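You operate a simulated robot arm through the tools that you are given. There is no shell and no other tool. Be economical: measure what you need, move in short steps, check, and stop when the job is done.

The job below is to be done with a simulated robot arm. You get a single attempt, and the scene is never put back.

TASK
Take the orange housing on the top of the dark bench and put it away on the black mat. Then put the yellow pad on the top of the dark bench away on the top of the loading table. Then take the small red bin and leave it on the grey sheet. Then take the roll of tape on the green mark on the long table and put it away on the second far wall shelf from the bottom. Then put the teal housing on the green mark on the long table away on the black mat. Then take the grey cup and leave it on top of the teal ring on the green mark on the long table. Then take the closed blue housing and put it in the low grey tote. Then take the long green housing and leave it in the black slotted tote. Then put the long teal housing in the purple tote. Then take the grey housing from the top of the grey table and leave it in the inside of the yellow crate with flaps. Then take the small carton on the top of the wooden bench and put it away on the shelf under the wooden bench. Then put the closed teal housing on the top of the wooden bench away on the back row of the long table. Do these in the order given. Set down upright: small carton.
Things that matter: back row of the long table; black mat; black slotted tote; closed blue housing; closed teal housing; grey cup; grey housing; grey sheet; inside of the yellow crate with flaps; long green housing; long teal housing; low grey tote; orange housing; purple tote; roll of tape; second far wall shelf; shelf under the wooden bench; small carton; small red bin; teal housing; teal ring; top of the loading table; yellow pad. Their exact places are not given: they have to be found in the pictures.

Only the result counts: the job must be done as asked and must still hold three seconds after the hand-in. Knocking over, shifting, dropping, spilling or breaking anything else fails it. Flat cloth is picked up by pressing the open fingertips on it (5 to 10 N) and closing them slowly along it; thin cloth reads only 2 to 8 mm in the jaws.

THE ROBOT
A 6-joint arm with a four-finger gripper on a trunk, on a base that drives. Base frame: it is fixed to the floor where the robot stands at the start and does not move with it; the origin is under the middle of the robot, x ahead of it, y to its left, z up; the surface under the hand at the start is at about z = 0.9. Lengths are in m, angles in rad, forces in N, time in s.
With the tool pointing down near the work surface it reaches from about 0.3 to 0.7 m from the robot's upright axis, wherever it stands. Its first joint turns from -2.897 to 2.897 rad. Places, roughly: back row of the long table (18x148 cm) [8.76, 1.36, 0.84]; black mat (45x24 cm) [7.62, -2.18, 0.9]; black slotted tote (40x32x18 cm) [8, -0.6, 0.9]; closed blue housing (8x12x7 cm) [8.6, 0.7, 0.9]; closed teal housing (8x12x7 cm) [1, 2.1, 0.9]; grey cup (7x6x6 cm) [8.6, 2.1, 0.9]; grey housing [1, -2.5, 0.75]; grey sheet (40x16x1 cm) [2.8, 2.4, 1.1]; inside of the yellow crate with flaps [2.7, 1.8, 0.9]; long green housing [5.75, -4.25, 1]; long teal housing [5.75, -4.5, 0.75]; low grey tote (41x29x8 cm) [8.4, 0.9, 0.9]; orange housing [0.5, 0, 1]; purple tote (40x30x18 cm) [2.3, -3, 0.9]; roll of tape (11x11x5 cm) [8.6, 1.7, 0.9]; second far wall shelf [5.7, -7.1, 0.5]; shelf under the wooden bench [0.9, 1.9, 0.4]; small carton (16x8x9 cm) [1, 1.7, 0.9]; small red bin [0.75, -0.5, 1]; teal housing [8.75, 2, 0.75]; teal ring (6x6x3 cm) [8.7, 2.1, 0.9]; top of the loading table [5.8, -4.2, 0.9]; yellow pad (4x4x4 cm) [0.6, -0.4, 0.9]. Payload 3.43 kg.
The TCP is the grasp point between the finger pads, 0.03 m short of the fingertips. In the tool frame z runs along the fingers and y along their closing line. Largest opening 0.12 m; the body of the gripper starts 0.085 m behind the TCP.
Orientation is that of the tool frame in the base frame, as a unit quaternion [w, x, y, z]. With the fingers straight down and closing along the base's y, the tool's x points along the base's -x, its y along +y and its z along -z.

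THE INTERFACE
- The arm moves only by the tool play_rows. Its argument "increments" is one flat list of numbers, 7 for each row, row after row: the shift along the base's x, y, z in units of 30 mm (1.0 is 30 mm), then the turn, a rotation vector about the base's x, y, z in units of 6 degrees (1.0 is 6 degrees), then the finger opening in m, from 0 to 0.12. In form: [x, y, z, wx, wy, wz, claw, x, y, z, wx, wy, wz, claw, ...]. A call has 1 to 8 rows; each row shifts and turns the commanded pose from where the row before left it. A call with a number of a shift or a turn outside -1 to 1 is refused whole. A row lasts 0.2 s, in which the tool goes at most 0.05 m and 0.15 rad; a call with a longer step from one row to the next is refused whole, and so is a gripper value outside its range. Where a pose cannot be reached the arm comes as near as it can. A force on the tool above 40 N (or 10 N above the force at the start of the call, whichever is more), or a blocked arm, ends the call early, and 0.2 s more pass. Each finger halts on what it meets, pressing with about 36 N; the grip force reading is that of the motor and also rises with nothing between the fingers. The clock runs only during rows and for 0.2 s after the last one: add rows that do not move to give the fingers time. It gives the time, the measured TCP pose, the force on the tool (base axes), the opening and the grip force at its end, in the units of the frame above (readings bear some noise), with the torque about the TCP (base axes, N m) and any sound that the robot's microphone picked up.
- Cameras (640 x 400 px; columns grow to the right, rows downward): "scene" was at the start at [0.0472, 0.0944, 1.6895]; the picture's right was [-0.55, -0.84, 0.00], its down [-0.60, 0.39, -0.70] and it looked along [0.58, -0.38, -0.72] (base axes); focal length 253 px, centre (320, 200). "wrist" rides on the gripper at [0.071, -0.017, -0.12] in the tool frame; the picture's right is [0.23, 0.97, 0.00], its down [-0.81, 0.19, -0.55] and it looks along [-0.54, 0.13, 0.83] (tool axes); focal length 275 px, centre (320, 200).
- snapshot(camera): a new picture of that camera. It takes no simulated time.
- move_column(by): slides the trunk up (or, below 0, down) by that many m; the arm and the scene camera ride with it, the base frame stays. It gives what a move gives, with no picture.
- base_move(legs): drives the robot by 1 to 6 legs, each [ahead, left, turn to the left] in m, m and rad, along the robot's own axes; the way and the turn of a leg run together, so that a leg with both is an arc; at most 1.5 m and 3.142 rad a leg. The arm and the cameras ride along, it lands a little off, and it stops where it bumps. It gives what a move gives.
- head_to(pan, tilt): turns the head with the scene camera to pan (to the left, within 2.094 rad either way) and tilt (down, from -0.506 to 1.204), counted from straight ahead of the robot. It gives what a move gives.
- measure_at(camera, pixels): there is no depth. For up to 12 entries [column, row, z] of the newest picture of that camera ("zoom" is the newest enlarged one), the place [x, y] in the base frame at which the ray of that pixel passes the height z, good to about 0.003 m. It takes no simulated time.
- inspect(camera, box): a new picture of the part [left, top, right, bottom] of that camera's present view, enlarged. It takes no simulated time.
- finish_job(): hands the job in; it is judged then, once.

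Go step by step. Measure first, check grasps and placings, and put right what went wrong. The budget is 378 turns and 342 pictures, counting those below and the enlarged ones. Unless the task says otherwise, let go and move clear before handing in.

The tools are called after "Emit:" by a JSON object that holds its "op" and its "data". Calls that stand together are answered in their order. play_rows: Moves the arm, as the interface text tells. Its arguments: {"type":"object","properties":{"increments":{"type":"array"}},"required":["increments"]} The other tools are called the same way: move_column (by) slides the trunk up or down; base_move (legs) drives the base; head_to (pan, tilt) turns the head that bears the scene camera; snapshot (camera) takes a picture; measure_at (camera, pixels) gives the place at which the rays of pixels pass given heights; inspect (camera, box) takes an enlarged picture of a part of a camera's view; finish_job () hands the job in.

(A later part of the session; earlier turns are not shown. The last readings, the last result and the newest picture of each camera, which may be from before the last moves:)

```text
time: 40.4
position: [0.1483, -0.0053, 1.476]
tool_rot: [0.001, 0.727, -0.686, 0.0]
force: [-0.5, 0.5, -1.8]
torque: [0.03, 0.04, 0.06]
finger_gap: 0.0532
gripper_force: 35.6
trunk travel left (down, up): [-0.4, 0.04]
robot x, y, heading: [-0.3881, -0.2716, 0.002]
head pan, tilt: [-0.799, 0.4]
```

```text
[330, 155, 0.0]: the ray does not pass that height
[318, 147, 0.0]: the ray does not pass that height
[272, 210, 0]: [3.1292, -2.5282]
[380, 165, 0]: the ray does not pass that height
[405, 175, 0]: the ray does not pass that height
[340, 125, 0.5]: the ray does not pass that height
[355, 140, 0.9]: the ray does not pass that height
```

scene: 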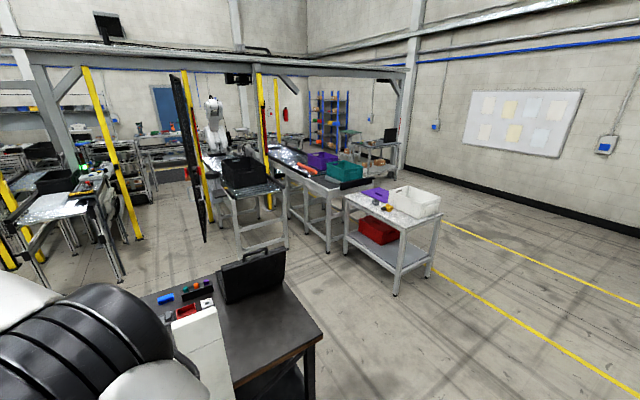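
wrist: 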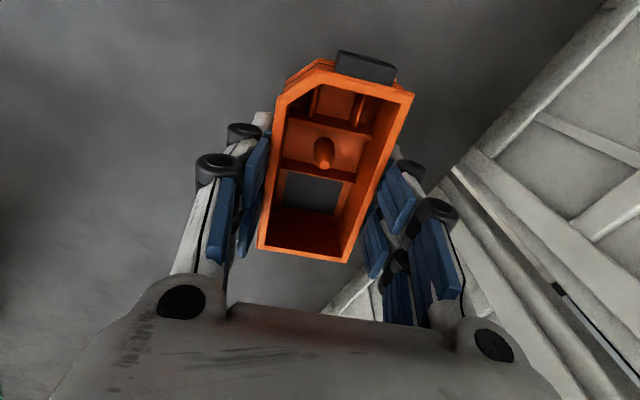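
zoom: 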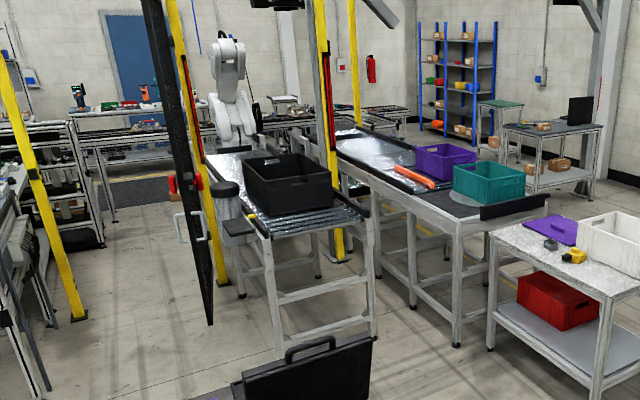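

The cart stands at x 0.4–1.3, y −2.2…−2.8 and there is an aisle past the bench's right end. I tuck the arm and drive right then ahead, and look again.

Emit:
{"op": "play_rows", "data": {"increments": [-0.6, -1, 0, 0, 0, 0, 0.02, -0.6, -1, 0, 0, 0, 0, 0.02, -0.6, -1, 0, 0, 0, 0, 0.02, -0.6, -1, 0, 0, 0, 0, 0.02, -0.6, -1, 0, 0, 0, 0, 0.02, -0.6, -1, 0, 0, 0, 0, 0.02, -0.6, -1, 0, 0, 0, 0, 0.02, -0.6, -1, 0, 0, 0, 0, 0.02]}}

Emit:
{"op": "measure_at", "data": {"camera": "scene", "pixels": [[322, 330, 0.9], [285, 280, 0.9], [235, 390, 0.9]]}}

Emit:
{"op": "base_move", "data": {"legs": [[0, -1.25, 0], [1.2, -0.05, 0], [0.7, 0.2, 0]]}}

Emit:
{"op": "head_to", "data": {"pan": 0.1, "tilt": 0.5}}

Emit:
{"op": "snapshot", "data": {"camera": "scene"}}

```text
time: 42.2
position: [0.0047, -0.2493, 1.4748]
tool_rot: [-0.001, 0.727, -0.686, 0.001]
force: [-0.4, -0.8, -1.9]
torque: [0.0, -0.03, 0.01]
finger_gap: 0.0534
gripper_force: 35.7
trunk travel left (down, up): [-0.4, 0.04]
robot x, y, heading: [-0.3928, -0.2704, 0.003]
head pan, tilt: [-0.799, 0.4]
```

```text
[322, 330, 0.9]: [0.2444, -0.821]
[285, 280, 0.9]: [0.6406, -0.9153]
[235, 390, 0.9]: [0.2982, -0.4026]
```

```text
time: 57.7
position: [1.9028, -1.3298, 1.4745]
tool_rot: [0.0, 0.73, -0.683, 0.0]
force: [1.0, 0.0, -0.5]
torque: [0.0, 0.03, -0.03]
finger_gap: 0.0533
gripper_force: 36.1
trunk travel left (down, up): [-0.4, 0.04]
robot x, y, heading: [1.506, -1.3616, 0.01]
head pan, tilt: [-0.799, 0.4]
```

```text
time: 58.9
position: [1.903, -1.3304, 1.4741]
tool_rot: [0.001, 0.73, -0.683, 0.001]
force: [-0.9, -0.2, -0.5]
torque: [-0.02, -0.01, -0.01]
finger_gap: 0.0533
gripper_force: 35.2
trunk travel left (down, up): [-0.4, 0.04]
robot x, y, heading: [1.5074, -1.3572, 0.007]
head pan, tilt: [0.099, 0.499]
```

```text
309 pictures are left
```

scene: 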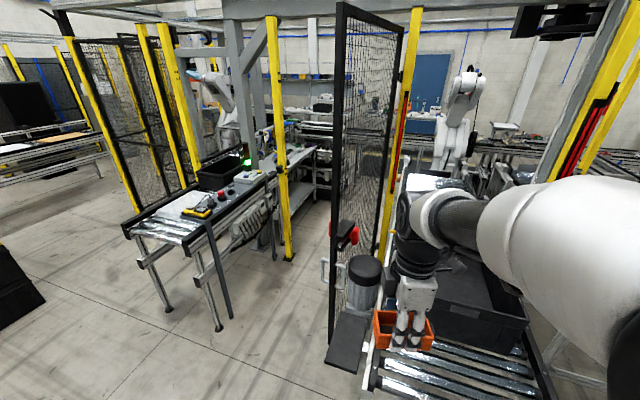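

A passage opens between the yellow post (288,258) and the black gate panel (332,340). I measure them.

Emit:
{"op": "measure_at", "data": {"camera": "scene", "pixels": [[288, 258, 0], [332, 342, 0], [380, 258, 0], [218, 330, 0], [168, 310, 0], [232, 317, 0], [325, 225, 0], [350, 360, 0.75], [335, 202, 0]]}}

Emit:
{"op": "inspect", "data": {"camera": "scene", "box": [200, 60, 520, 260]}}

```text
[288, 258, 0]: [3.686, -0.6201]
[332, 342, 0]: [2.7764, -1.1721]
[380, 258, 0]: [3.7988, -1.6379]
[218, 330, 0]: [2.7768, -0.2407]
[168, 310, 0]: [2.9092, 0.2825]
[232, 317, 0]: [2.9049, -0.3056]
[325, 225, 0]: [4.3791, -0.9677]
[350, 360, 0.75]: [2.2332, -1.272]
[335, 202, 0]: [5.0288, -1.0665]
```

```text
2.00 times, centred on (360, 160) of scene
```

zoom: 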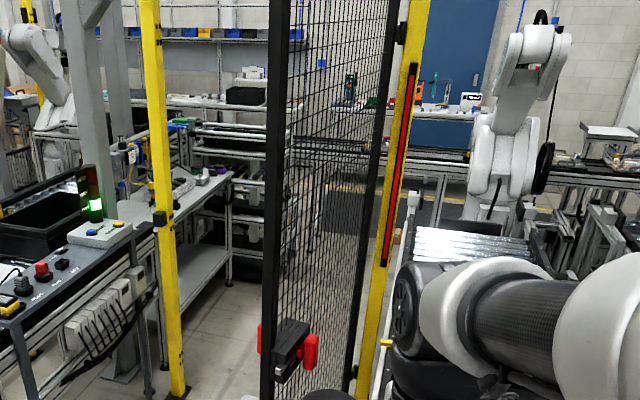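

The open gate leaves a passage about 1 m wide at x≈3.75, y −0.62…−1.64. I drive through along its middle.

Emit:
{"op": "base_move", "data": {"legs": [[0.3, 0.62, 0], [1.0, 0.0, 0]]}}

Emit:
{"op": "snapshot", "data": {"camera": "scene"}}

```text
time: 67.5
position: [3.1855, -0.721, 1.4739]
tool_rot: [0.0, 0.723, -0.69, 0.0]
force: [-0.1, 0.3, -1.1]
torque: [-0.01, 0.03, 0.02]
finger_gap: 0.0536
gripper_force: 36.1
trunk travel left (down, up): [-0.4, 0.04]
robot x, y, heading: [2.7874, -0.7421, -0.008]
head pan, tilt: [0.099, 0.499]
```

```text
307 pictures are left
```

scene: 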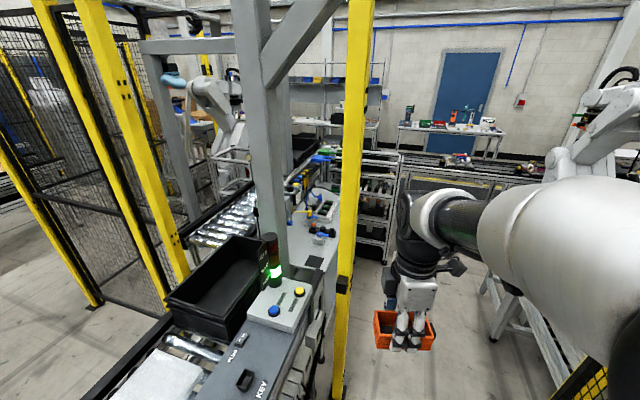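

The way ahead is open right of the yellow post. I go on to about (3.75,−1.15).

Emit:
{"op": "base_move", "data": {"legs": [[0.35, -0.37, 0], [1.2, 0, 0]]}}

Emit:
{"op": "head_to", "data": {"pan": 0.0, "tilt": 0.35}}

Emit:
{"op": "snapshot", "data": {"camera": "scene"}}

Emit:
{"op": "head_to", "data": {"pan": -0.8, "tilt": 0.35}}

Emit:
{"op": "snapshot", "data": {"camera": "scene"}}

```text
time: 76.2
position: [4.7512, -1.1422, 1.4745]
tool_rot: [0.001, 0.711, -0.703, 0.0]
force: [0.5, -0.1, -1.7]
torque: [0.04, 0.0, -0.01]
finger_gap: 0.0533
gripper_force: 35.9
trunk travel left (down, up): [-0.4, 0.04]
robot x, y, heading: [4.3551, -1.1525, -0.05]
head pan, tilt: [0.099, 0.499]
```

```text
time: 76.9
position: [4.7515, -1.1433, 1.4743]
tool_rot: [0.0, 0.711, -0.704, 0.0]
force: [0.4, 0.2, -1.6]
torque: [0.04, -0.01, -0.01]
finger_gap: 0.0532
gripper_force: 36.1
trunk travel left (down, up): [-0.4, 0.04]
robot x, y, heading: [4.3512, -1.1504, -0.046]
head pan, tilt: [0.0, 0.351]
```

```text
306 pictures are left
```

scene: 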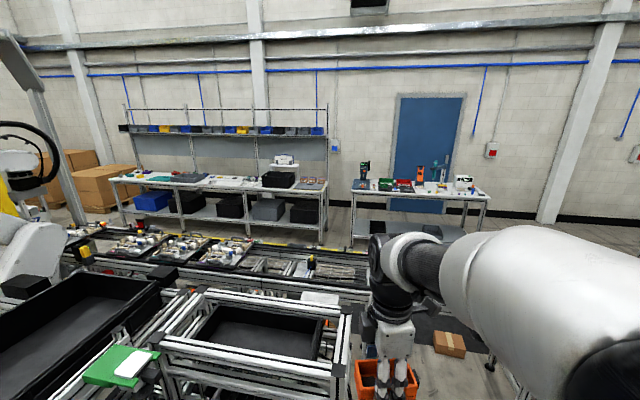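

```text
time: 78.0
position: [4.7528, -1.1433, 1.4746]
tool_rot: [0.0, 0.711, -0.703, 0.0]
force: [-0.6, 0.6, 0.1]
torque: [0.03, 0.0, 0.0]
finger_gap: 0.0535
gripper_force: 35.8
trunk travel left (down, up): [-0.4, 0.04]
robot x, y, heading: [4.3527, -1.1497, -0.043]
head pan, tilt: [-0.799, 0.351]
```

```text
305 pictures are left
```

scene: 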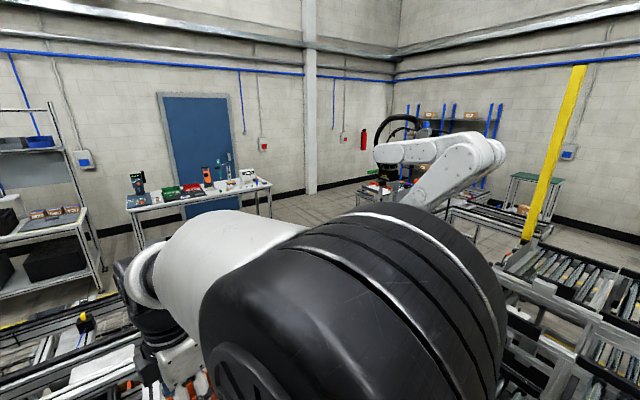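

Conveyors run across ahead. I measure where they stand, looking straight ahead again with a lower tilt.

Emit:
{"op": "head_to", "data": {"pan": -0.15, "tilt": 0.5}}

Emit:
{"op": "move_column", "data": {"by": -0.4}}

Emit:
{"op": "snapshot", "data": {"camera": "scene"}}

Emit:
{"op": "head_to", "data": {"pan": -0.45, "tilt": 0.3}}

Emit:
{"op": "snapshot", "data": {"camera": "scene"}}

```text
time: 79.0
position: [4.7527, -1.1424, 1.4731]
tool_rot: [0.0, 0.711, -0.704, 0.0]
force: [0.5, 0.1, -0.9]
torque: [0.03, 0.0, 0.0]
finger_gap: 0.0535
gripper_force: 35.9
trunk travel left (down, up): [-0.4, 0.04]
robot x, y, heading: [4.351, -1.1547, -0.047]
head pan, tilt: [-0.15, 0.499]
```

```text
time: 82.9
position: [4.7525, -1.1419, 1.074]
tool_rot: [0.0, 0.71, -0.704, -0.001]
force: [-0.1, -0.1, -0.6]
torque: [0.0, 0.01, 0.0]
finger_gap: 0.0533
gripper_force: 35.9
trunk travel left (down, up): [0.0, 0.44]
robot x, y, heading: [4.3505, -1.1519, -0.047]
head pan, tilt: [-0.15, 0.499]
```

```text
304 pictures are left
```

scene: 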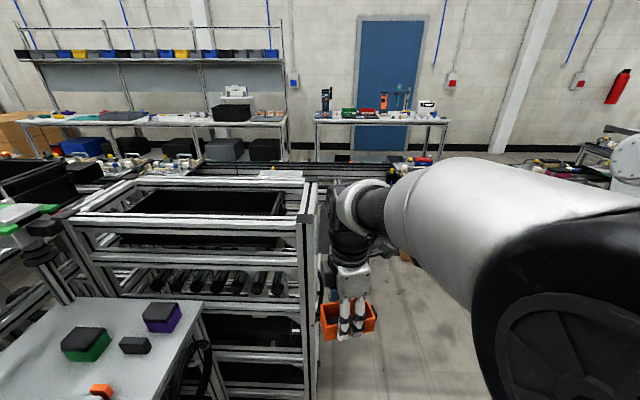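

```text
time: 83.7
position: [4.7513, -1.1417, 1.0753]
tool_rot: [0.0, 0.711, -0.703, 0.0]
force: [-0.5, -0.1, -1.6]
torque: [0.01, -0.01, 0.01]
finger_gap: 0.0535
gripper_force: 36.2
trunk travel left (down, up): [0.0, 0.44]
robot x, y, heading: [4.3522, -1.1503, -0.048]
head pan, tilt: [-0.45, 0.3]
```

```text
303 pictures are left
```

scene: 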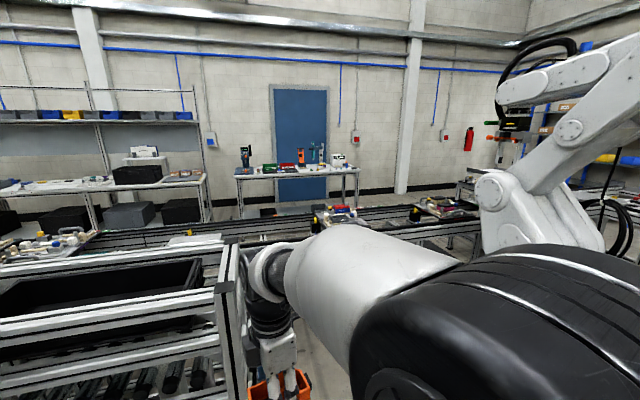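

The transverse conveyor blocks this way; the mat's table (in front of the blue door) lies beyond. I back out the same way and will go round by the open right-hand aisle.

Emit:
{"op": "move_column", "data": {"by": 0.35}}

Emit:
{"op": "base_move", "data": {"legs": [[-1.2, -0.01, 0.045], [-0.35, 0.37, 0], [-1.0, 0, 0], [-0.3, -0.65, 0], [-1.2, -0.08, 0], [-0.5, -0.4, 0]]}}

Emit:
{"op": "head_to", "data": {"pan": -1.2, "tilt": 0.35}}

Emit:
{"op": "snapshot", "data": {"camera": "scene"}}

```text
time: 87.1
position: [4.751, -1.1424, 1.4238]
tool_rot: [0.0, 0.71, -0.704, 0.0]
force: [0.5, 0.1, -1.3]
torque: [0.01, 0.01, -0.01]
finger_gap: 0.0533
gripper_force: 36.2
trunk travel left (down, up): [-0.35, 0.09]
robot x, y, heading: [4.3512, -1.1493, -0.044]
head pan, tilt: [-0.45, 0.3]
```

```text
time: 112.8
position: [0.1759, -1.7039, 1.4259]
tool_rot: [0.001, -0.704, 0.71, 0.001]
force: [0.5, -0.3, -1.0]
torque: [0.0, -0.04, -0.02]
finger_gap: 0.0535
gripper_force: 36.1
trunk travel left (down, up): [-0.35, 0.09]
robot x, y, heading: [-0.2256, -1.703, -0.068]
head pan, tilt: [-0.45, 0.3]
```

```text
time: 113.9
position: [0.1768, -1.7046, 1.4234]
tool_rot: [0.001, -0.704, 0.71, 0.0]
force: [-0.6, 0.4, -1.3]
torque: [-0.02, 0.03, -0.02]
finger_gap: 0.0534
gripper_force: 36.2
trunk travel left (down, up): [-0.35, 0.09]
robot x, y, heading: [-0.2203, -1.7066, -0.064]
head pan, tilt: [-1.201, 0.351]
```

```text
302 pictures are left
```

scene: 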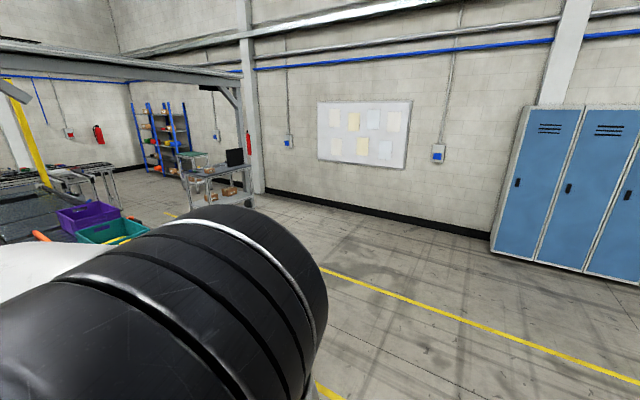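

Emit:
{"op": "base_move", "data": {"legs": [[-0.1, -1.5, 0.06], [0, -0.4, 0]]}}

Emit:
{"op": "head_to", "data": {"pan": -0.1, "tilt": 0.35}}

Emit:
{"op": "snapshot", "data": {"camera": "scene"}}

```text
refused: leg 1 is longer than a leg can be; nothing moved
```

```text
time: 115.2
position: [0.1764, -1.703, 1.4251]
tool_rot: [0.001, -0.704, 0.71, 0.0]
force: [0.7, -0.3, -0.3]
torque: [0.01, 0.03, 0.04]
finger_gap: 0.0532
gripper_force: 35.8
trunk travel left (down, up): [-0.35, 0.09]
robot x, y, heading: [-0.2223, -1.7032, -0.063]
head pan, tilt: [-0.099, 0.351]
```

```text
301 pictures are left
```

scene: 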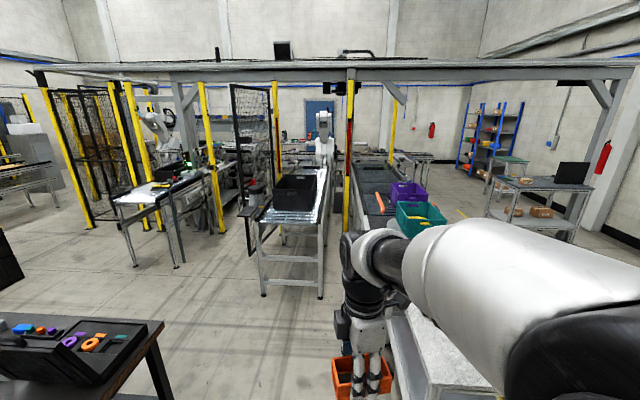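

The loading table shows at (545,185) and the blue shelves at (490,130); open floor leads there. I drive out past the cart.

Emit:
{"op": "base_move", "data": {"legs": [[-0.1, -1.45, 0.06], [0, -0.45, 0]]}}

Emit:
{"op": "head_to", "data": {"pan": 0.25, "tilt": 0.4}}

Emit:
{"op": "snapshot", "data": {"camera": "scene"}}

```text
time: 124.8
position: [0.0399, -3.574, 1.424]
tool_rot: [0.0, 0.732, -0.681, 0.0]
force: [-0.5, 0.3, -1.5]
torque: [0.03, 0.01, 0.02]
finger_gap: 0.0534
gripper_force: 36.0
trunk travel left (down, up): [-0.35, 0.09]
robot x, y, heading: [-0.3563, -3.6057, 0.023]
head pan, tilt: [-0.099, 0.351]
```

```text
time: 125.6
position: [0.0393, -3.5739, 1.4237]
tool_rot: [0.0, 0.733, -0.681, 0.0]
force: [0.9, 0.6, -1.7]
torque: [-0.01, 0.02, 0.02]
finger_gap: 0.0535
gripper_force: 36.3
trunk travel left (down, up): [-0.35, 0.09]
robot x, y, heading: [-0.3598, -3.6083, 0.022]
head pan, tilt: [0.25, 0.4]
```

```text
300 pictures are left
```

scene: 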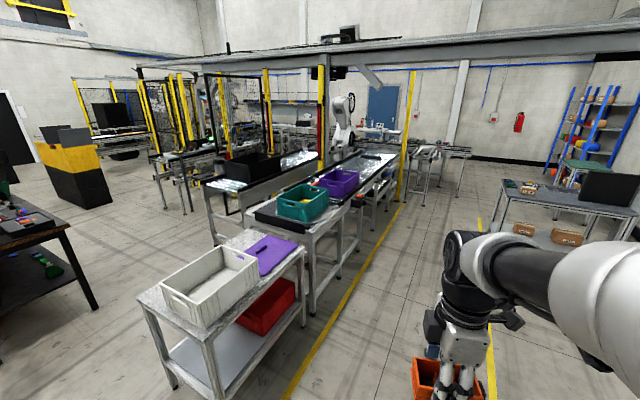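

A clear marked aisle runs between the yellow lines. I measure it and the loading table legs.

Emit:
{"op": "measure_at", "data": {"camera": "scene", "pixels": [[300, 370, 0], [375, 250, 0], [403, 202, 0], [306, 325, 0], [335, 277, 0], [500, 228, 0], [483, 225, 0], [490, 300, 0], [218, 398, 0], [487, 258, 0], [455, 190, 0]]}}

Emit:
{"op": "inspect", "data": {"camera": "scene", "box": [320, 80, 640, 280]}}

```text
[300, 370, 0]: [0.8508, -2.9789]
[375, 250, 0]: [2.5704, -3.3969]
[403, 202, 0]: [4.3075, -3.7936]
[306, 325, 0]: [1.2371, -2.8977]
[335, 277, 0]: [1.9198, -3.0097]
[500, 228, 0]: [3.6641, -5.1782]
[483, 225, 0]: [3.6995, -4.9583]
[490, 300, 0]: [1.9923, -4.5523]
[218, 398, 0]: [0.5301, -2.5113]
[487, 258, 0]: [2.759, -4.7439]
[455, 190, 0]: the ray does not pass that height
```

```text
2.00 times, centred on (480, 180) of scene
```

zoom: 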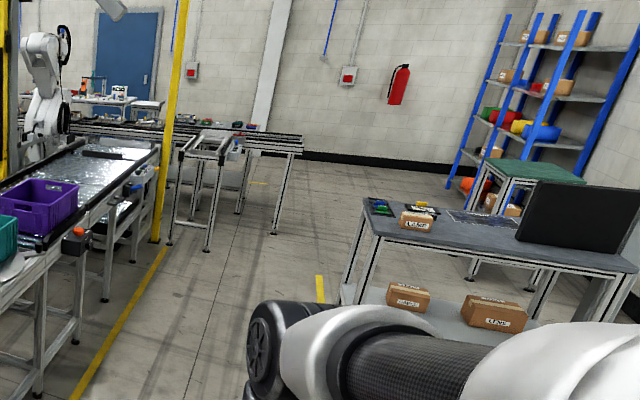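

I follow the aisle (it runs at about −0.235 rad) to about (4.0,−4.45), then look.

Emit:
{"op": "base_move", "data": {"legs": [[0.3, 0, -0.257], [1.4, 0.06, 0], [1.4, 0.06, 0], [1.3, 0.05, 0]]}}

Emit:
{"op": "head_to", "data": {"pan": 0.1, "tilt": 0.45}}

Emit:
{"op": "snapshot", "data": {"camera": "scene"}}

```text
time: 146.7
position: [4.2433, -4.6731, 1.4243]
tool_rot: [0.0, -0.618, 0.786, 0.0]
force: [-0.9, 1.0, -1.7]
torque: [0.05, -0.03, 0.0]
finger_gap: 0.0532
gripper_force: 36.1
trunk travel left (down, up): [-0.35, 0.09]
robot x, y, heading: [3.8559, -4.5823, -0.294]
head pan, tilt: [0.25, 0.4]
```

```text
time: 147.3
position: [4.2435, -4.672, 1.4245]
tool_rot: [0.0, -0.619, 0.785, 0.0]
force: [0.0, 0.3, -0.8]
torque: [-0.03, -0.02, -0.02]
finger_gap: 0.0534
gripper_force: 35.7
trunk travel left (down, up): [-0.35, 0.09]
robot x, y, heading: [3.8577, -4.5824, -0.292]
head pan, tilt: [0.099, 0.45]
```

```text
298 pictures are left
```

scene: 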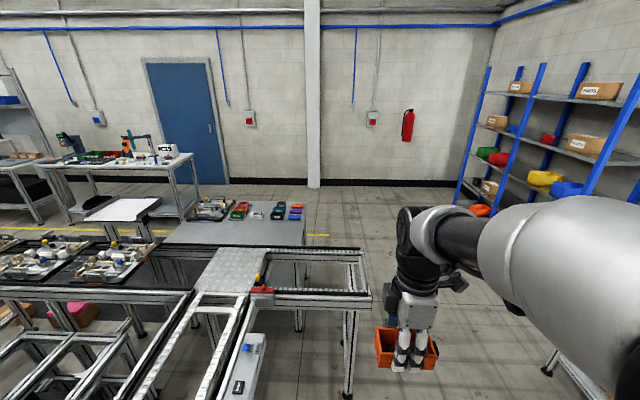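

The conveyor's end is at (370,300); behind it stands a grey table with housings at (270,212), and the mat's table further. I measure.

Emit:
{"op": "measure_at", "data": {"camera": "scene", "pixels": [[347, 397, 0], [370, 285, 0.9], [297, 330, 0], [305, 240, 0.9], [300, 208, 0.9], [165, 243, 0.9], [240, 210, 0.92], [278, 212, 0.92], [190, 190, 0.9], [70, 222, 0], [200, 218, 0], [130, 152, 0.9]]}}

Emit:
{"op": "inspect", "data": {"camera": "scene", "box": [30, 120, 350, 320]}}

```text
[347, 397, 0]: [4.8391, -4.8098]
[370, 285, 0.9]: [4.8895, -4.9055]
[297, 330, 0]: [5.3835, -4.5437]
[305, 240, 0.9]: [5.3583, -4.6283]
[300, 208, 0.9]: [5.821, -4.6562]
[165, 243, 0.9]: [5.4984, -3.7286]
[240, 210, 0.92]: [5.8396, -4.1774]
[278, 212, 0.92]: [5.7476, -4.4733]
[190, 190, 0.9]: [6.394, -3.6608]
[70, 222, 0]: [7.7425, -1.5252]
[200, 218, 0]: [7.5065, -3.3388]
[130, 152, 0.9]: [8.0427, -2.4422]
```

```text
2.00 times, centred on (190, 220) of scene
```

zoom: 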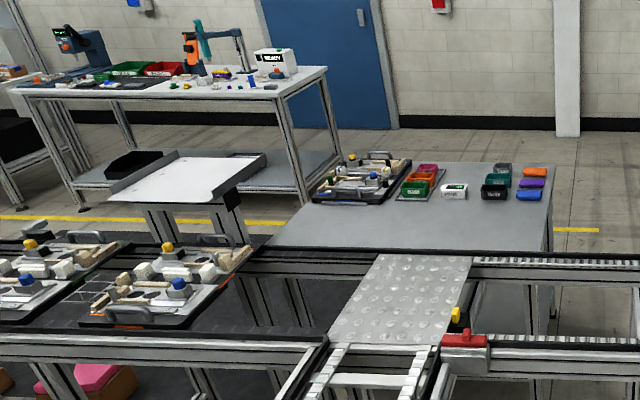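

Emit:
{"op": "head_to", "data": {"pan": -0.5, "tilt": 0.6}}

Emit:
{"op": "snapshot", "data": {"camera": "scene"}}

Emit:
{"op": "measure_at", "data": {"camera": "scene", "pixels": [[320, 200, 0]]}}

```text
time: 148.3
position: [4.2444, -4.6729, 1.4242]
tool_rot: [0.0, -0.618, 0.786, 0.0]
force: [0.4, 1.0, -1.4]
torque: [0.04, -0.04, -0.03]
finger_gap: 0.0534
gripper_force: 36.4
trunk travel left (down, up): [-0.35, 0.09]
robot x, y, heading: [3.8575, -4.5816, -0.292]
head pan, tilt: [-0.499, 0.6]
```

```text
296 pictures are left
```

scene: 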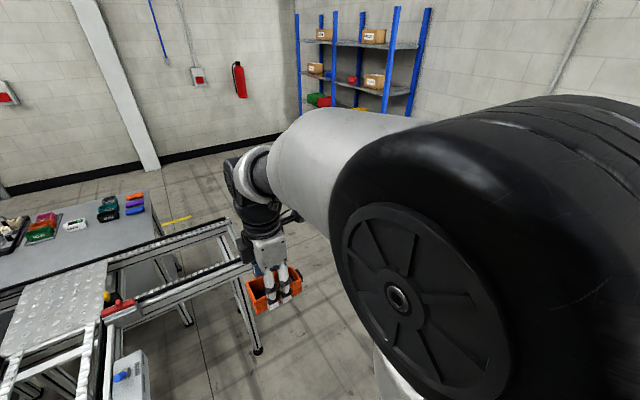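

```text
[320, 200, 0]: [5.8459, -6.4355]
```

Emit:
{"op": "head_to", "data": {"pan": -0.05, "tilt": 0.75}}

Emit:
{"op": "snapshot", "data": {"camera": "scene"}}

```text
time: 149.2
position: [4.2445, -4.6726, 1.4237]
tool_rot: [0.0, -0.618, 0.786, 0.001]
force: [0.3, 0.4, -1.5]
torque: [-0.02, -0.01, 0.01]
finger_gap: 0.0535
gripper_force: 35.7
trunk travel left (down, up): [-0.35, 0.09]
robot x, y, heading: [3.8594, -4.582, -0.291]
head pan, tilt: [-0.051, 0.75]
```

```text
295 pictures are left
```

scene: 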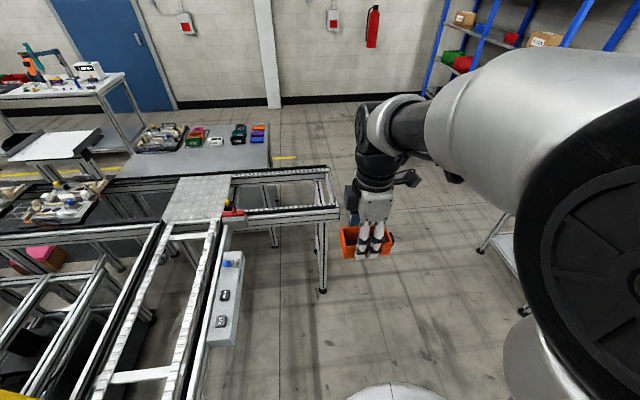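

Emit:
{"op": "measure_at", "data": {"camera": "scene", "pixels": [[323, 291, 0], [522, 313, 0], [478, 252, 0], [340, 218, 0.9], [265, 168, 0.9], [448, 205, 0], [200, 390, 0], [323, 180, 0.9]]}}

```text
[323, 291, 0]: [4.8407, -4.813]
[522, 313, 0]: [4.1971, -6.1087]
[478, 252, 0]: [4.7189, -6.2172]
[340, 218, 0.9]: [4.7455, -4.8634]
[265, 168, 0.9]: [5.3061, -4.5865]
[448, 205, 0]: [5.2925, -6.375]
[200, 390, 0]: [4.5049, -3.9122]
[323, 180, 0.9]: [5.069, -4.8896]
```

The gap between the conveyor end (y≈−4.85) and the next table (y≈−6.1) is wide. I drive through and round the loading table.

Emit:
{"op": "base_move", "data": {"legs": [[0.53, -0.73, 0], [1.12, 0.28, 0], [0.65, 0.55, 0]]}}

Emit:
{"op": "head_to", "data": {"pan": 0.7, "tilt": 0.5}}

Emit:
{"op": "snapshot", "data": {"camera": "scene"}}

```text
time: 163.7
position: [6.5062, -5.0879, 1.4249]
tool_rot: [0.0, -0.641, 0.768, 0.0]
force: [0.3, 0.7, -1.7]
torque: [0.02, 0.01, 0.0]
finger_gap: 0.0532
gripper_force: 36.1
trunk travel left (down, up): [-0.35, 0.09]
robot x, y, heading: [6.1124, -5.0194, -0.239]
head pan, tilt: [-0.051, 0.75]
```

```text
time: 164.8
position: [6.5061, -5.0879, 1.423]
tool_rot: [0.0, -0.641, 0.768, 0.0]
force: [0.4, 0.1, -2.3]
torque: [0.03, -0.04, -0.04]
finger_gap: 0.0536
gripper_force: 36.2
trunk travel left (down, up): [-0.35, 0.09]
robot x, y, heading: [6.1158, -5.0228, -0.234]
head pan, tilt: [0.7, 0.499]
```

```text
294 pictures are left
```

scene: 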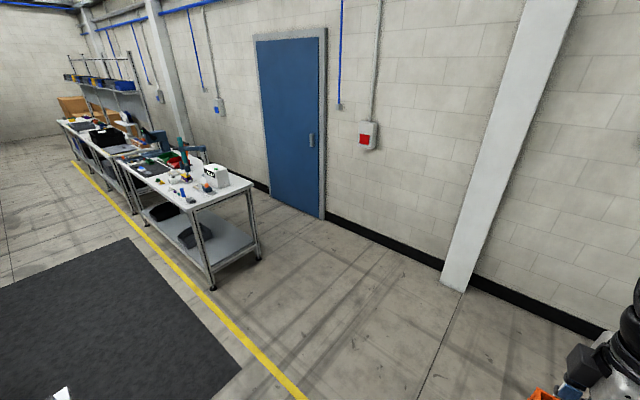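

The aisle before the mat table and the long table is open. I measure the table's edge.

Emit:
{"op": "measure_at", "data": {"camera": "scene", "pixels": [[213, 290, 0], [258, 260, 0], [132, 215, 0], [193, 207, 0.9], [252, 182, 0.9], [148, 169, 0.9], [300, 385, 0]]}}

Emit:
{"op": "inspect", "data": {"camera": "scene", "box": [50, 100, 290, 250]}}

```text
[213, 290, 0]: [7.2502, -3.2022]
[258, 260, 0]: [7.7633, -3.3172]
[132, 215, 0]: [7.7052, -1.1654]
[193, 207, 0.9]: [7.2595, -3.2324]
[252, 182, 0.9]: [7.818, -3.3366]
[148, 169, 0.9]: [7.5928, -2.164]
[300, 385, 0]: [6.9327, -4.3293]
```

```text
2.67 times, centred on (170, 175) of scene
```

zoom: 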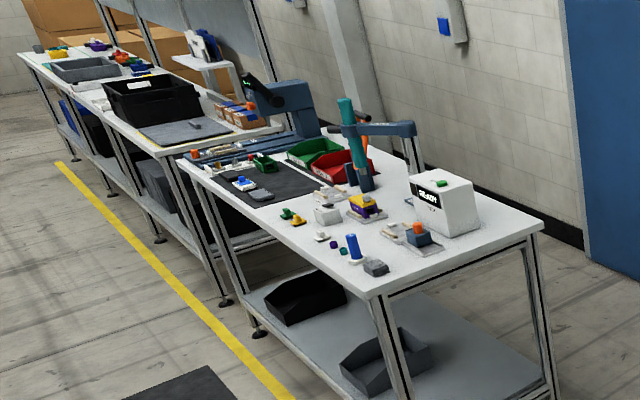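

Emit:
{"op": "head_to", "data": {"pan": 1.3, "tilt": 0.6}}

Emit:
{"op": "snapshot", "data": {"camera": "scene"}}

```text
time: 165.8
position: [6.5073, -5.088, 1.4246]
tool_rot: [0.0, -0.641, 0.768, -0.001]
force: [0.0, -1.3, -1.4]
torque: [0.03, 0.02, 0.01]
finger_gap: 0.0534
gripper_force: 36.0
trunk travel left (down, up): [-0.35, 0.09]
robot x, y, heading: [6.1148, -5.0183, -0.234]
head pan, tilt: [1.3, 0.6]
```

```text
292 pictures are left
```

scene: 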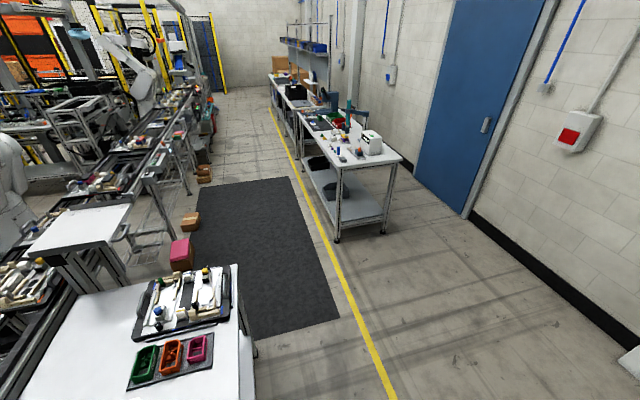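

Open floor all the way. I drive along the aisle to stand before the black mat.

Emit:
{"op": "base_move", "data": {"legs": [[0.28, 1.4, 0], [-0.06, 1.32, 0], [0.03, 0.36, 0]]}}

Emit:
{"op": "head_to", "data": {"pan": 0.2, "tilt": 0.9}}

Emit:
{"op": "snapshot", "data": {"camera": "scene"}}

Emit:
{"op": "snapshot", "data": {"camera": "wrist"}}

```text
time: 180.7
position: [7.449, -2.2325, 1.4233]
tool_rot: [0.0, -0.635, 0.772, 0.001]
force: [0.1, 1.2, -1.8]
torque: [-0.03, 0.0, 0.02]
finger_gap: 0.0534
gripper_force: 35.7
trunk travel left (down, up): [-0.35, 0.09]
robot x, y, heading: [7.0572, -2.1585, -0.248]
head pan, tilt: [1.3, 0.6]
```

```text
time: 182.0
position: [7.4485, -2.2329, 1.425]
tool_rot: [0.0, -0.635, 0.772, 0.0]
force: [-0.4, -0.1, -1.3]
torque: [0.0, 0.02, -0.02]
finger_gap: 0.0533
gripper_force: 36.0
trunk travel left (down, up): [-0.35, 0.09]
robot x, y, heading: [7.0549, -2.1583, -0.245]
head pan, tilt: [0.201, 0.901]
```

```text
291 pictures are left
```

scene: 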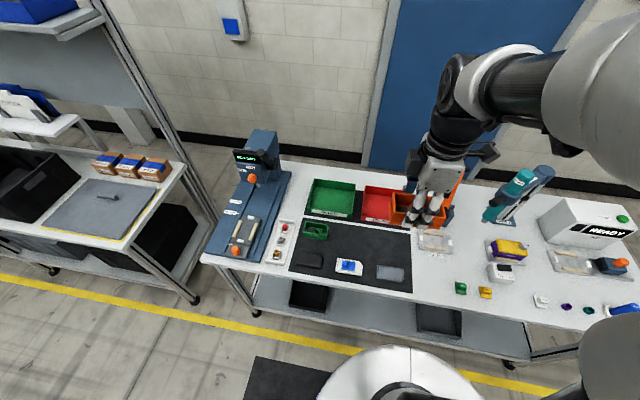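

```text
290 pictures are left
```

wrist: 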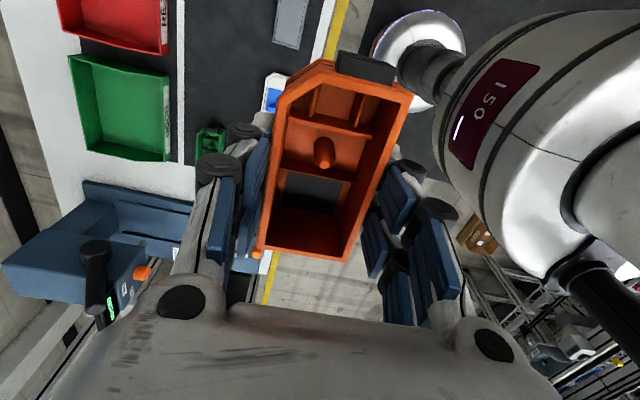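

The mat spans (290,270)-(410,290)-(410,230)-(310,217), with small things on it; free room is around (360,243). I measure.

Emit:
{"op": "inspect", "data": {"camera": "scene", "box": [270, 180, 450, 300]}}

Emit:
{"op": "measure_at", "data": {"camera": "scene", "pixels": [[290, 270, 0.9], [304, 217, 0.9], [410, 231, 0.9], [412, 292, 0.9], [315, 240, 0.9], [325, 266, 0.9], [336, 259, 0.9], [362, 274, 0.9], [376, 264, 0.9], [403, 283, 0.9], [360, 240, 0.9], [413, 218, 0.9]]}}

```text
3.33 times, centred on (360, 240) of scene
```

zoom: 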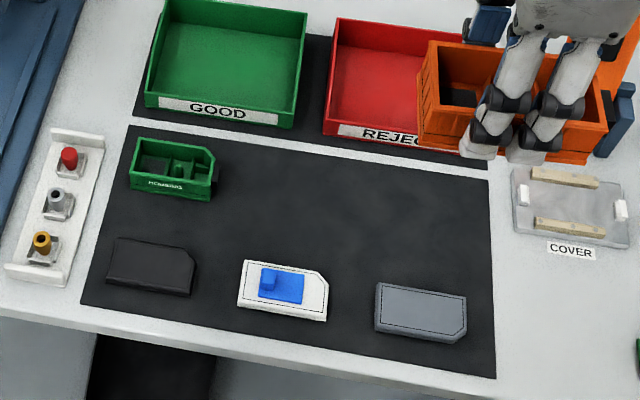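

```text
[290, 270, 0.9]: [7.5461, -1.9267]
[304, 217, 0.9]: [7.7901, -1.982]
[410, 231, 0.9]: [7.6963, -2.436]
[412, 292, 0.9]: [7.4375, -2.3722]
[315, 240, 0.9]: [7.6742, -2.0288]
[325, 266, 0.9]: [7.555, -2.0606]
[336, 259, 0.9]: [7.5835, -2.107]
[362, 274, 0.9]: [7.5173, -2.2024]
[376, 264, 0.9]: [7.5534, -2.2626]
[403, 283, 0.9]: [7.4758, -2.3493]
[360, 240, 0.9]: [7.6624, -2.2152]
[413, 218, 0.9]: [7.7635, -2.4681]
```

The free spot right-behind on the mat is about pixel (394,248). I measure it and move above.

Emit:
{"op": "measure_at", "data": {"camera": "scene", "pixels": [[394, 247, 0.9], [409, 249, 0.9], [394, 232, 0.9], [352, 238, 0.9]]}}

Emit:
{"op": "play_rows", "data": {"increments": [0.5, -0.3, -1, 0, 0, -0.45, 0.02, 0.5, -0.3, -1, 0, 0, 0, 0.02, 0.5, -0.3, -1, 0, 0, 0, 0.02, 0.5, -0.3, -1, 0, 0, 0, 0.02, 0.5, -0.3, -1, 0, 0, 0, 0.02, 0.5, -0.3, -1, 0, 0, 0, 0.02, 0.5, -0.3, -1, 0, 0, 0, 0.02, 0.5, -0.3, -1, 0, 0, 0, 0.02]}}

Emit:
{"op": "snapshot", "data": {"camera": "wrist"}}

```text
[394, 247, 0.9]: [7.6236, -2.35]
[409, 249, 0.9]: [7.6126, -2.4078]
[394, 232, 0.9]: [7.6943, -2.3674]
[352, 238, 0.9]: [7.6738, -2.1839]
```

```text
time: 183.8
position: [7.571, -2.306, 1.1849]
tool_rot: [0.0, -0.617, 0.787, 0.0]
force: [0.1, -0.2, -1.1]
torque: [0.02, 0.01, 0.01]
finger_gap: 0.0533
gripper_force: 36.2
trunk travel left (down, up): [-0.35, 0.09]
robot x, y, heading: [7.0594, -2.1601, -0.253]
head pan, tilt: [0.201, 0.901]
```

```text
288 pictures are left
```

wrist: 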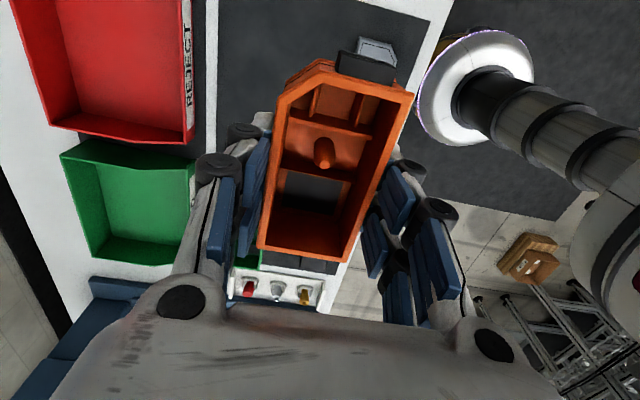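

Emit:
{"op": "play_rows", "data": {"increments": [0.6, -0.2, -1, 0, 0, 0, 0.02, 0.6, -0.2, -1, 0, 0, 0, 0.02, 0.6, -0.2, -1, 0, 0, 0, 0.02, 0, 0, -1, 0, 0, 0, 0.02, 0, 0, -1, 0, 0, 0, 0.02, 0, 0, -1, 0, 0, 0, 0.02, 0, 0, -0.9, 0, 0, 0, 0.02]}}

Emit:
{"op": "snapshot", "data": {"camera": "scene"}}

Emit:
{"op": "snapshot", "data": {"camera": "wrist"}}

```text
time: 185.4
position: [7.6228, -2.3224, 0.9777]
tool_rot: [0.0, -0.617, 0.787, -0.001]
force: [0.6, -0.1, -1.7]
torque: [0.01, 0.05, 0.02]
finger_gap: 0.0533
gripper_force: 35.7
trunk travel left (down, up): [-0.35, 0.09]
robot x, y, heading: [7.0556, -2.1607, -0.249]
head pan, tilt: [0.201, 0.901]
```

```text
287 pictures are left
```

scene: 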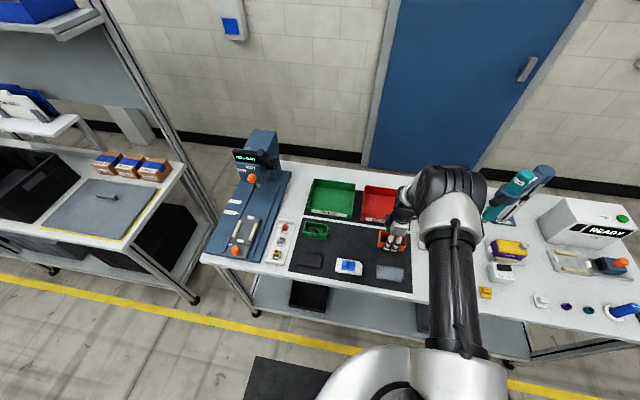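

```text
286 pictures are left
```

wrist: 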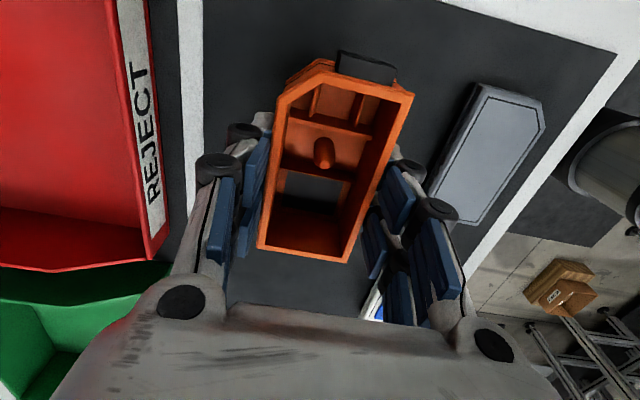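

The spot is clear. I lower to contact, release a little, and check.

Emit:
{"op": "play_rows", "data": {"increments": [0, 0, -0.6, 0, 0, 0, 0.02, 0, 0, -0.4, 0, 0, 0, 0.02, 0, 0, -0.2, 0, 0, 0, 0.02, 0, 0, -0.1, 0, 0, 0, 0.02, 0, 0, 0, 0, 0, 0, 0.02]}}

```text
time: 186.6
position: [7.6228, -2.3221, 0.9409]
tool_rot: [0.001, -0.616, 0.787, 0.0]
force: [-1.5, 2.1, 9.8]
torque: [-0.44, 0.35, -0.1]
finger_gap: 0.0536
gripper_force: 36.0
trunk travel left (down, up): [-0.35, 0.09]
robot x, y, heading: [7.0548, -2.1575, -0.251]
head pan, tilt: [0.201, 0.901]
```

Contact at z 0.941 (about 10 N). I open and rise.

Emit:
{"op": "play_rows", "data": {"increments": [0, 0, 0, 0, 0, 0, 0.075, 0, 0, 0, 0, 0, 0, 0.075, 0, 0, 0, 0, 0, 0, 0.075, 0, 0, 0.7, 0, 0, 0, 0.075, 0, 0, 1, 0, 0, 0, 0.075, 0, 0, 1, 0, 0, 0, 0.075, 0, 0, 1, 0, 0, 0, 0.075, 0, 0, 1, 0, 0, 0, 0.075]}}

Emit:
{"op": "play_rows", "data": {"increments": [0, 0, 1, 0, 0, 0, 0.075, 0, 0, 1, 0, 0, 0, 0.075, -0.5, 0.3, 1, 0, 0, 0, 0.075, -0.5, 0.3, 1, 0, 0, 0, 0.075, -0.5, 0.3, 1, 0, 0, 0, 0.075, -0.5, 0.3, 1, 0, 0, 0, 0.075, -0.5, 0.3, 1, 0, 0, 0, 0.075, -0.5, 0.3, 1, 0, 0, 0, 0.075]}}

Emit:
{"op": "inspect", "data": {"camera": "scene", "box": [270, 180, 450, 300]}}

Emit:
{"op": "head_to", "data": {"pan": 0.9, "tilt": 0.5}}

Emit:
{"op": "snapshot", "data": {"camera": "scene"}}

```text
time: 188.4
position: [7.6205, -2.3212, 1.0817]
tool_rot: [0.0, -0.617, 0.787, 0.001]
force: [-0.6, -0.7, -0.2]
torque: [-0.01, 0.0, -0.01]
finger_gap: 0.0749
gripper_force: 0.0
trunk travel left (down, up): [-0.35, 0.09]
robot x, y, heading: [7.0553, -2.1564, -0.251]
head pan, tilt: [0.201, 0.901]
```

```text
time: 190.2
position: [7.5292, -2.2673, 1.3218]
tool_rot: [0.0, -0.615, 0.788, 0.0]
force: [0.0, -0.2, 0.6]
torque: [-0.02, -0.04, 0.01]
finger_gap: 0.075
gripper_force: 0.0
trunk travel left (down, up): [-0.35, 0.09]
robot x, y, heading: [7.0605, -2.1536, -0.255]
head pan, tilt: [0.201, 0.901]
```

```text
3.33 times, centred on (360, 240) of scene
```

zoom: 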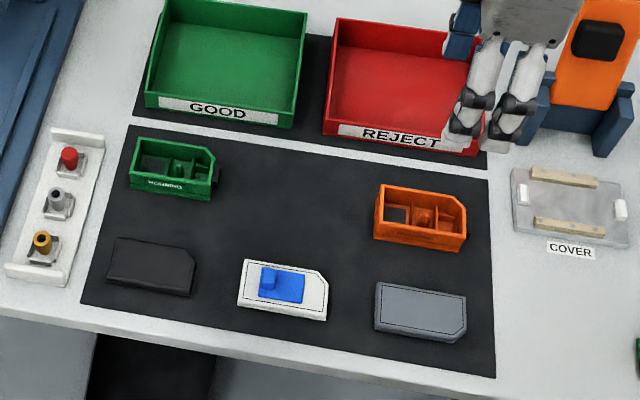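

```text
time: 191.3
position: [7.5316, -2.2673, 1.32]
tool_rot: [0.0, -0.617, 0.787, 0.0]
force: [0.7, 0.6, 0.3]
torque: [-0.02, 0.02, -0.01]
finger_gap: 0.075
gripper_force: 0.0
trunk travel left (down, up): [-0.35, 0.09]
robot x, y, heading: [7.0561, -2.1606, -0.249]
head pan, tilt: [0.901, 0.499]
```

```text
284 pictures are left
```

scene: 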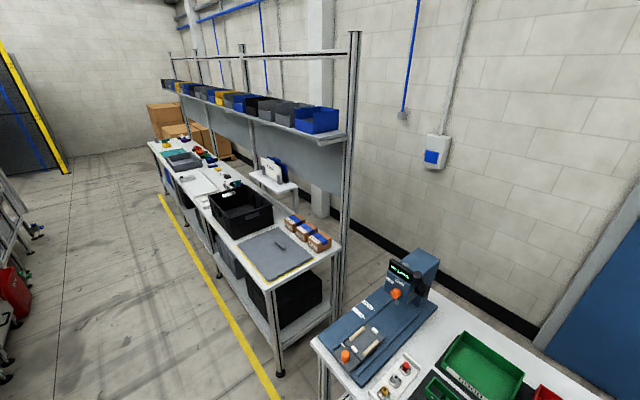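

The orange housing stands on the mat. Next is the yellow pad, so I drive back along the known way.

Emit:
{"op": "base_move", "data": {"legs": [[-0.01, -1.46, 0.01], [-0.16, -1.44, 0], [-0.74, -0.75, 0], [-1.0, -0.14, 0], [-0.8, 0.73, 0], [-1.36, 0.08, 0]]}}

```text
time: 226.8
position: [2.7519, -4.292, 1.3199]
tool_rot: [0.0, -0.651, 0.759, 0.0]
force: [0.9, -0.9, 0.8]
torque: [-0.02, 0.02, -0.02]
finger_gap: 0.0748
gripper_force: 0.0
trunk travel left (down, up): [-0.35, 0.09]
robot x, y, heading: [2.2689, -4.2239, -0.163]
head pan, tilt: [0.901, 0.499]
```

Emit:
{"op": "base_move", "data": {"legs": [[-1.32, 0.1, 0], [-1.32, 0.1, 0], [-0.18, 0.93, 0], [-0.18, 0.93, 0], [-0.22, 1.33, 0], [0, 0, 0.16]]}}

Emit:
{"op": "move_column", "data": {"by": 0.09}}

Emit:
{"op": "head_to", "data": {"pan": -0.1, "tilt": 0.7}}

Emit:
{"op": "snapshot", "data": {"camera": "scene"}}

```text
time: 256.1
position: [0.0849, -0.3796, 1.319]
tool_rot: [0.0, -0.695, 0.719, 0.0]
force: [0.0, -0.2, -0.1]
torque: [0.0, 0.01, 0.0]
finger_gap: 0.0748
gripper_force: 0.0
trunk travel left (down, up): [-0.35, 0.09]
robot x, y, heading: [-0.3995, -0.3717, -0.038]
head pan, tilt: [0.901, 0.499]
```

```text
time: 257.4
position: [0.0855, -0.3796, 1.4085]
tool_rot: [-0.001, -0.696, 0.718, 0.0]
force: [-1.1, -0.4, -1.1]
torque: [-0.01, 0.02, 0.03]
finger_gap: 0.0751
gripper_force: 0.0
trunk travel left (down, up): [-0.44, 0.0]
robot x, y, heading: [-0.4019, -0.371, -0.046]
head pan, tilt: [0.901, 0.499]
```

```text
time: 258.6
position: [0.0843, -0.3804, 1.409]
tool_rot: [0.001, -0.695, 0.719, 0.001]
force: [0.5, -0.4, 0.4]
torque: [0.0, -0.03, 0.03]
finger_gap: 0.0749
gripper_force: 0.2
trunk travel left (down, up): [-0.44, 0.0]
robot x, y, heading: [-0.4017, -0.3699, -0.043]
head pan, tilt: [-0.099, 0.7]
```

```text
283 pictures are left
```

scene: 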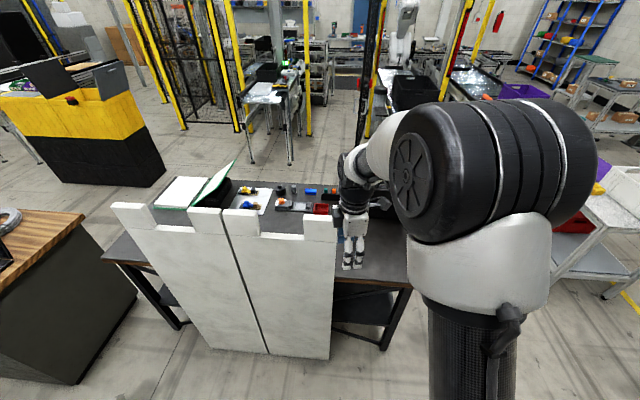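

The wall ends at about y≈−0.35 (pixel (337,230)), so right of it the bench is open. I check how far my base disc extends, to know how near I may come.

Emit:
{"op": "head_to", "data": {"pan": 0.3, "tilt": 1.2}}

Emit:
{"op": "snapshot", "data": {"camera": "scene"}}

Emit:
{"op": "measure_at", "data": {"camera": "scene", "pixels": [[320, 200, 0.0], [320, 300, 0.0], [400, 300, 0.0], [320, 300, 0.3], [400, 300, 0.3], [320, 200, 0.9]]}}

```text
time: 259.6
position: [0.0851, -0.3797, 1.4104]
tool_rot: [0.0, -0.696, 0.718, -0.001]
force: [-0.7, -0.3, -0.8]
torque: [0.0, 0.01, -0.04]
finger_gap: 0.0754
gripper_force: 0.0
trunk travel left (down, up): [-0.44, 0.0]
robot x, y, heading: [-0.4002, -0.3717, -0.041]
head pan, tilt: [0.3, 1.201]
```

```text
282 pictures are left
```

scene: 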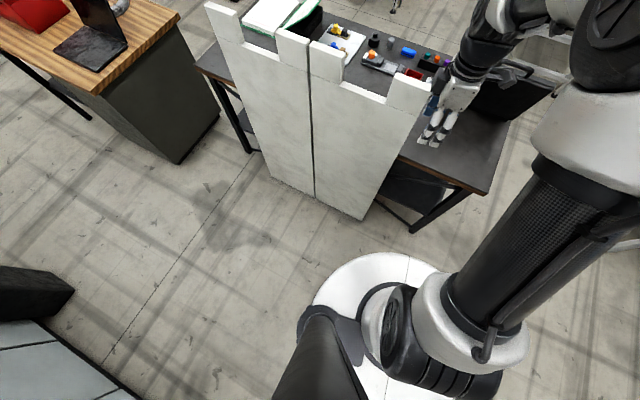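

```text
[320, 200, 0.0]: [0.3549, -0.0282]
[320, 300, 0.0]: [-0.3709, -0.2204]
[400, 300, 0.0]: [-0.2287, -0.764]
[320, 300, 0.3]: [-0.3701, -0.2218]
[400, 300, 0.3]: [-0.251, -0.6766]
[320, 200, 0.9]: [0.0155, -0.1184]
```

Emit:
{"op": "measure_at", "data": {"camera": "scene", "pixels": [[380, 253, 0.1], [380, 253, 0.3], [313, 300, 0.1], [313, 300, 0.3], [440, 268, 0.3], [365, 219, 0], [412, 232, 0], [488, 194, 0.9], [430, 170, 0.9], [432, 92, 1.3], [392, 80, 1.3], [425, 112, 1.2]]}}

```text
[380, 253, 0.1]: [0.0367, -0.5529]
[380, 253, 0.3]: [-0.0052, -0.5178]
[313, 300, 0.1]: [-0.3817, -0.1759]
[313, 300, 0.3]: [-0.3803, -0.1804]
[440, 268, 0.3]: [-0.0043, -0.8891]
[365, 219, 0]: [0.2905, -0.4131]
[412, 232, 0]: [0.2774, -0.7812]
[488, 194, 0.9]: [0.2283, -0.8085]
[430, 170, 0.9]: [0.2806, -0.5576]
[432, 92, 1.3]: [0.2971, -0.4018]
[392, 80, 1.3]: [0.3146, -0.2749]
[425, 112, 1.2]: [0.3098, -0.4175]
```

The base radius is at most 0.3 m (I stood that near the wall before). I move right of the wall's end to about (−0.02,−0.52), from where the pad is 0.67 m away.

Emit:
{"op": "base_move", "data": {"legs": [[0, -0.14, 0.03], [0.36, 0, 0]]}}

Emit:
{"op": "head_to", "data": {"pan": 0.1, "tilt": 0.9}}

Emit:
{"op": "snapshot", "data": {"camera": "scene"}}

Emit:
{"op": "snapshot", "data": {"camera": "wrist"}}

```text
time: 262.8
position: [0.4387, -0.5244, 1.4096]
tool_rot: [0.0, -0.7, 0.714, 0.0]
force: [0.3, 0.8, -0.3]
torque: [-0.02, 0.01, -0.02]
finger_gap: 0.0748
gripper_force: 0.1
trunk travel left (down, up): [-0.44, 0.0]
robot x, y, heading: [-0.0485, -0.5202, -0.029]
head pan, tilt: [0.3, 1.201]
```

```text
time: 263.6
position: [0.4382, -0.5238, 1.4099]
tool_rot: [0.0, -0.7, 0.714, 0.0]
force: [-1.1, -0.4, 0.1]
torque: [0.03, 0.01, 0.0]
finger_gap: 0.0748
gripper_force: 0.1
trunk travel left (down, up): [-0.44, 0.0]
robot x, y, heading: [-0.05, -0.5222, -0.03]
head pan, tilt: [0.099, 0.901]
```

```text
281 pictures are left
```

scene: 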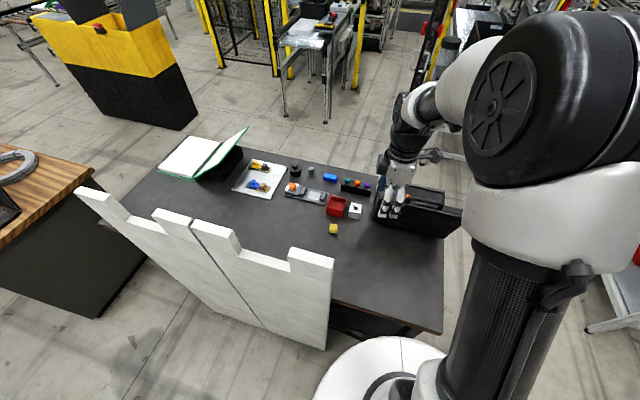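

```text
280 pictures are left
```

wrist: 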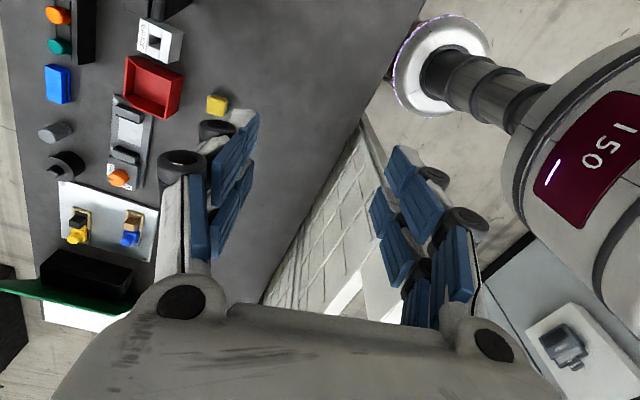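

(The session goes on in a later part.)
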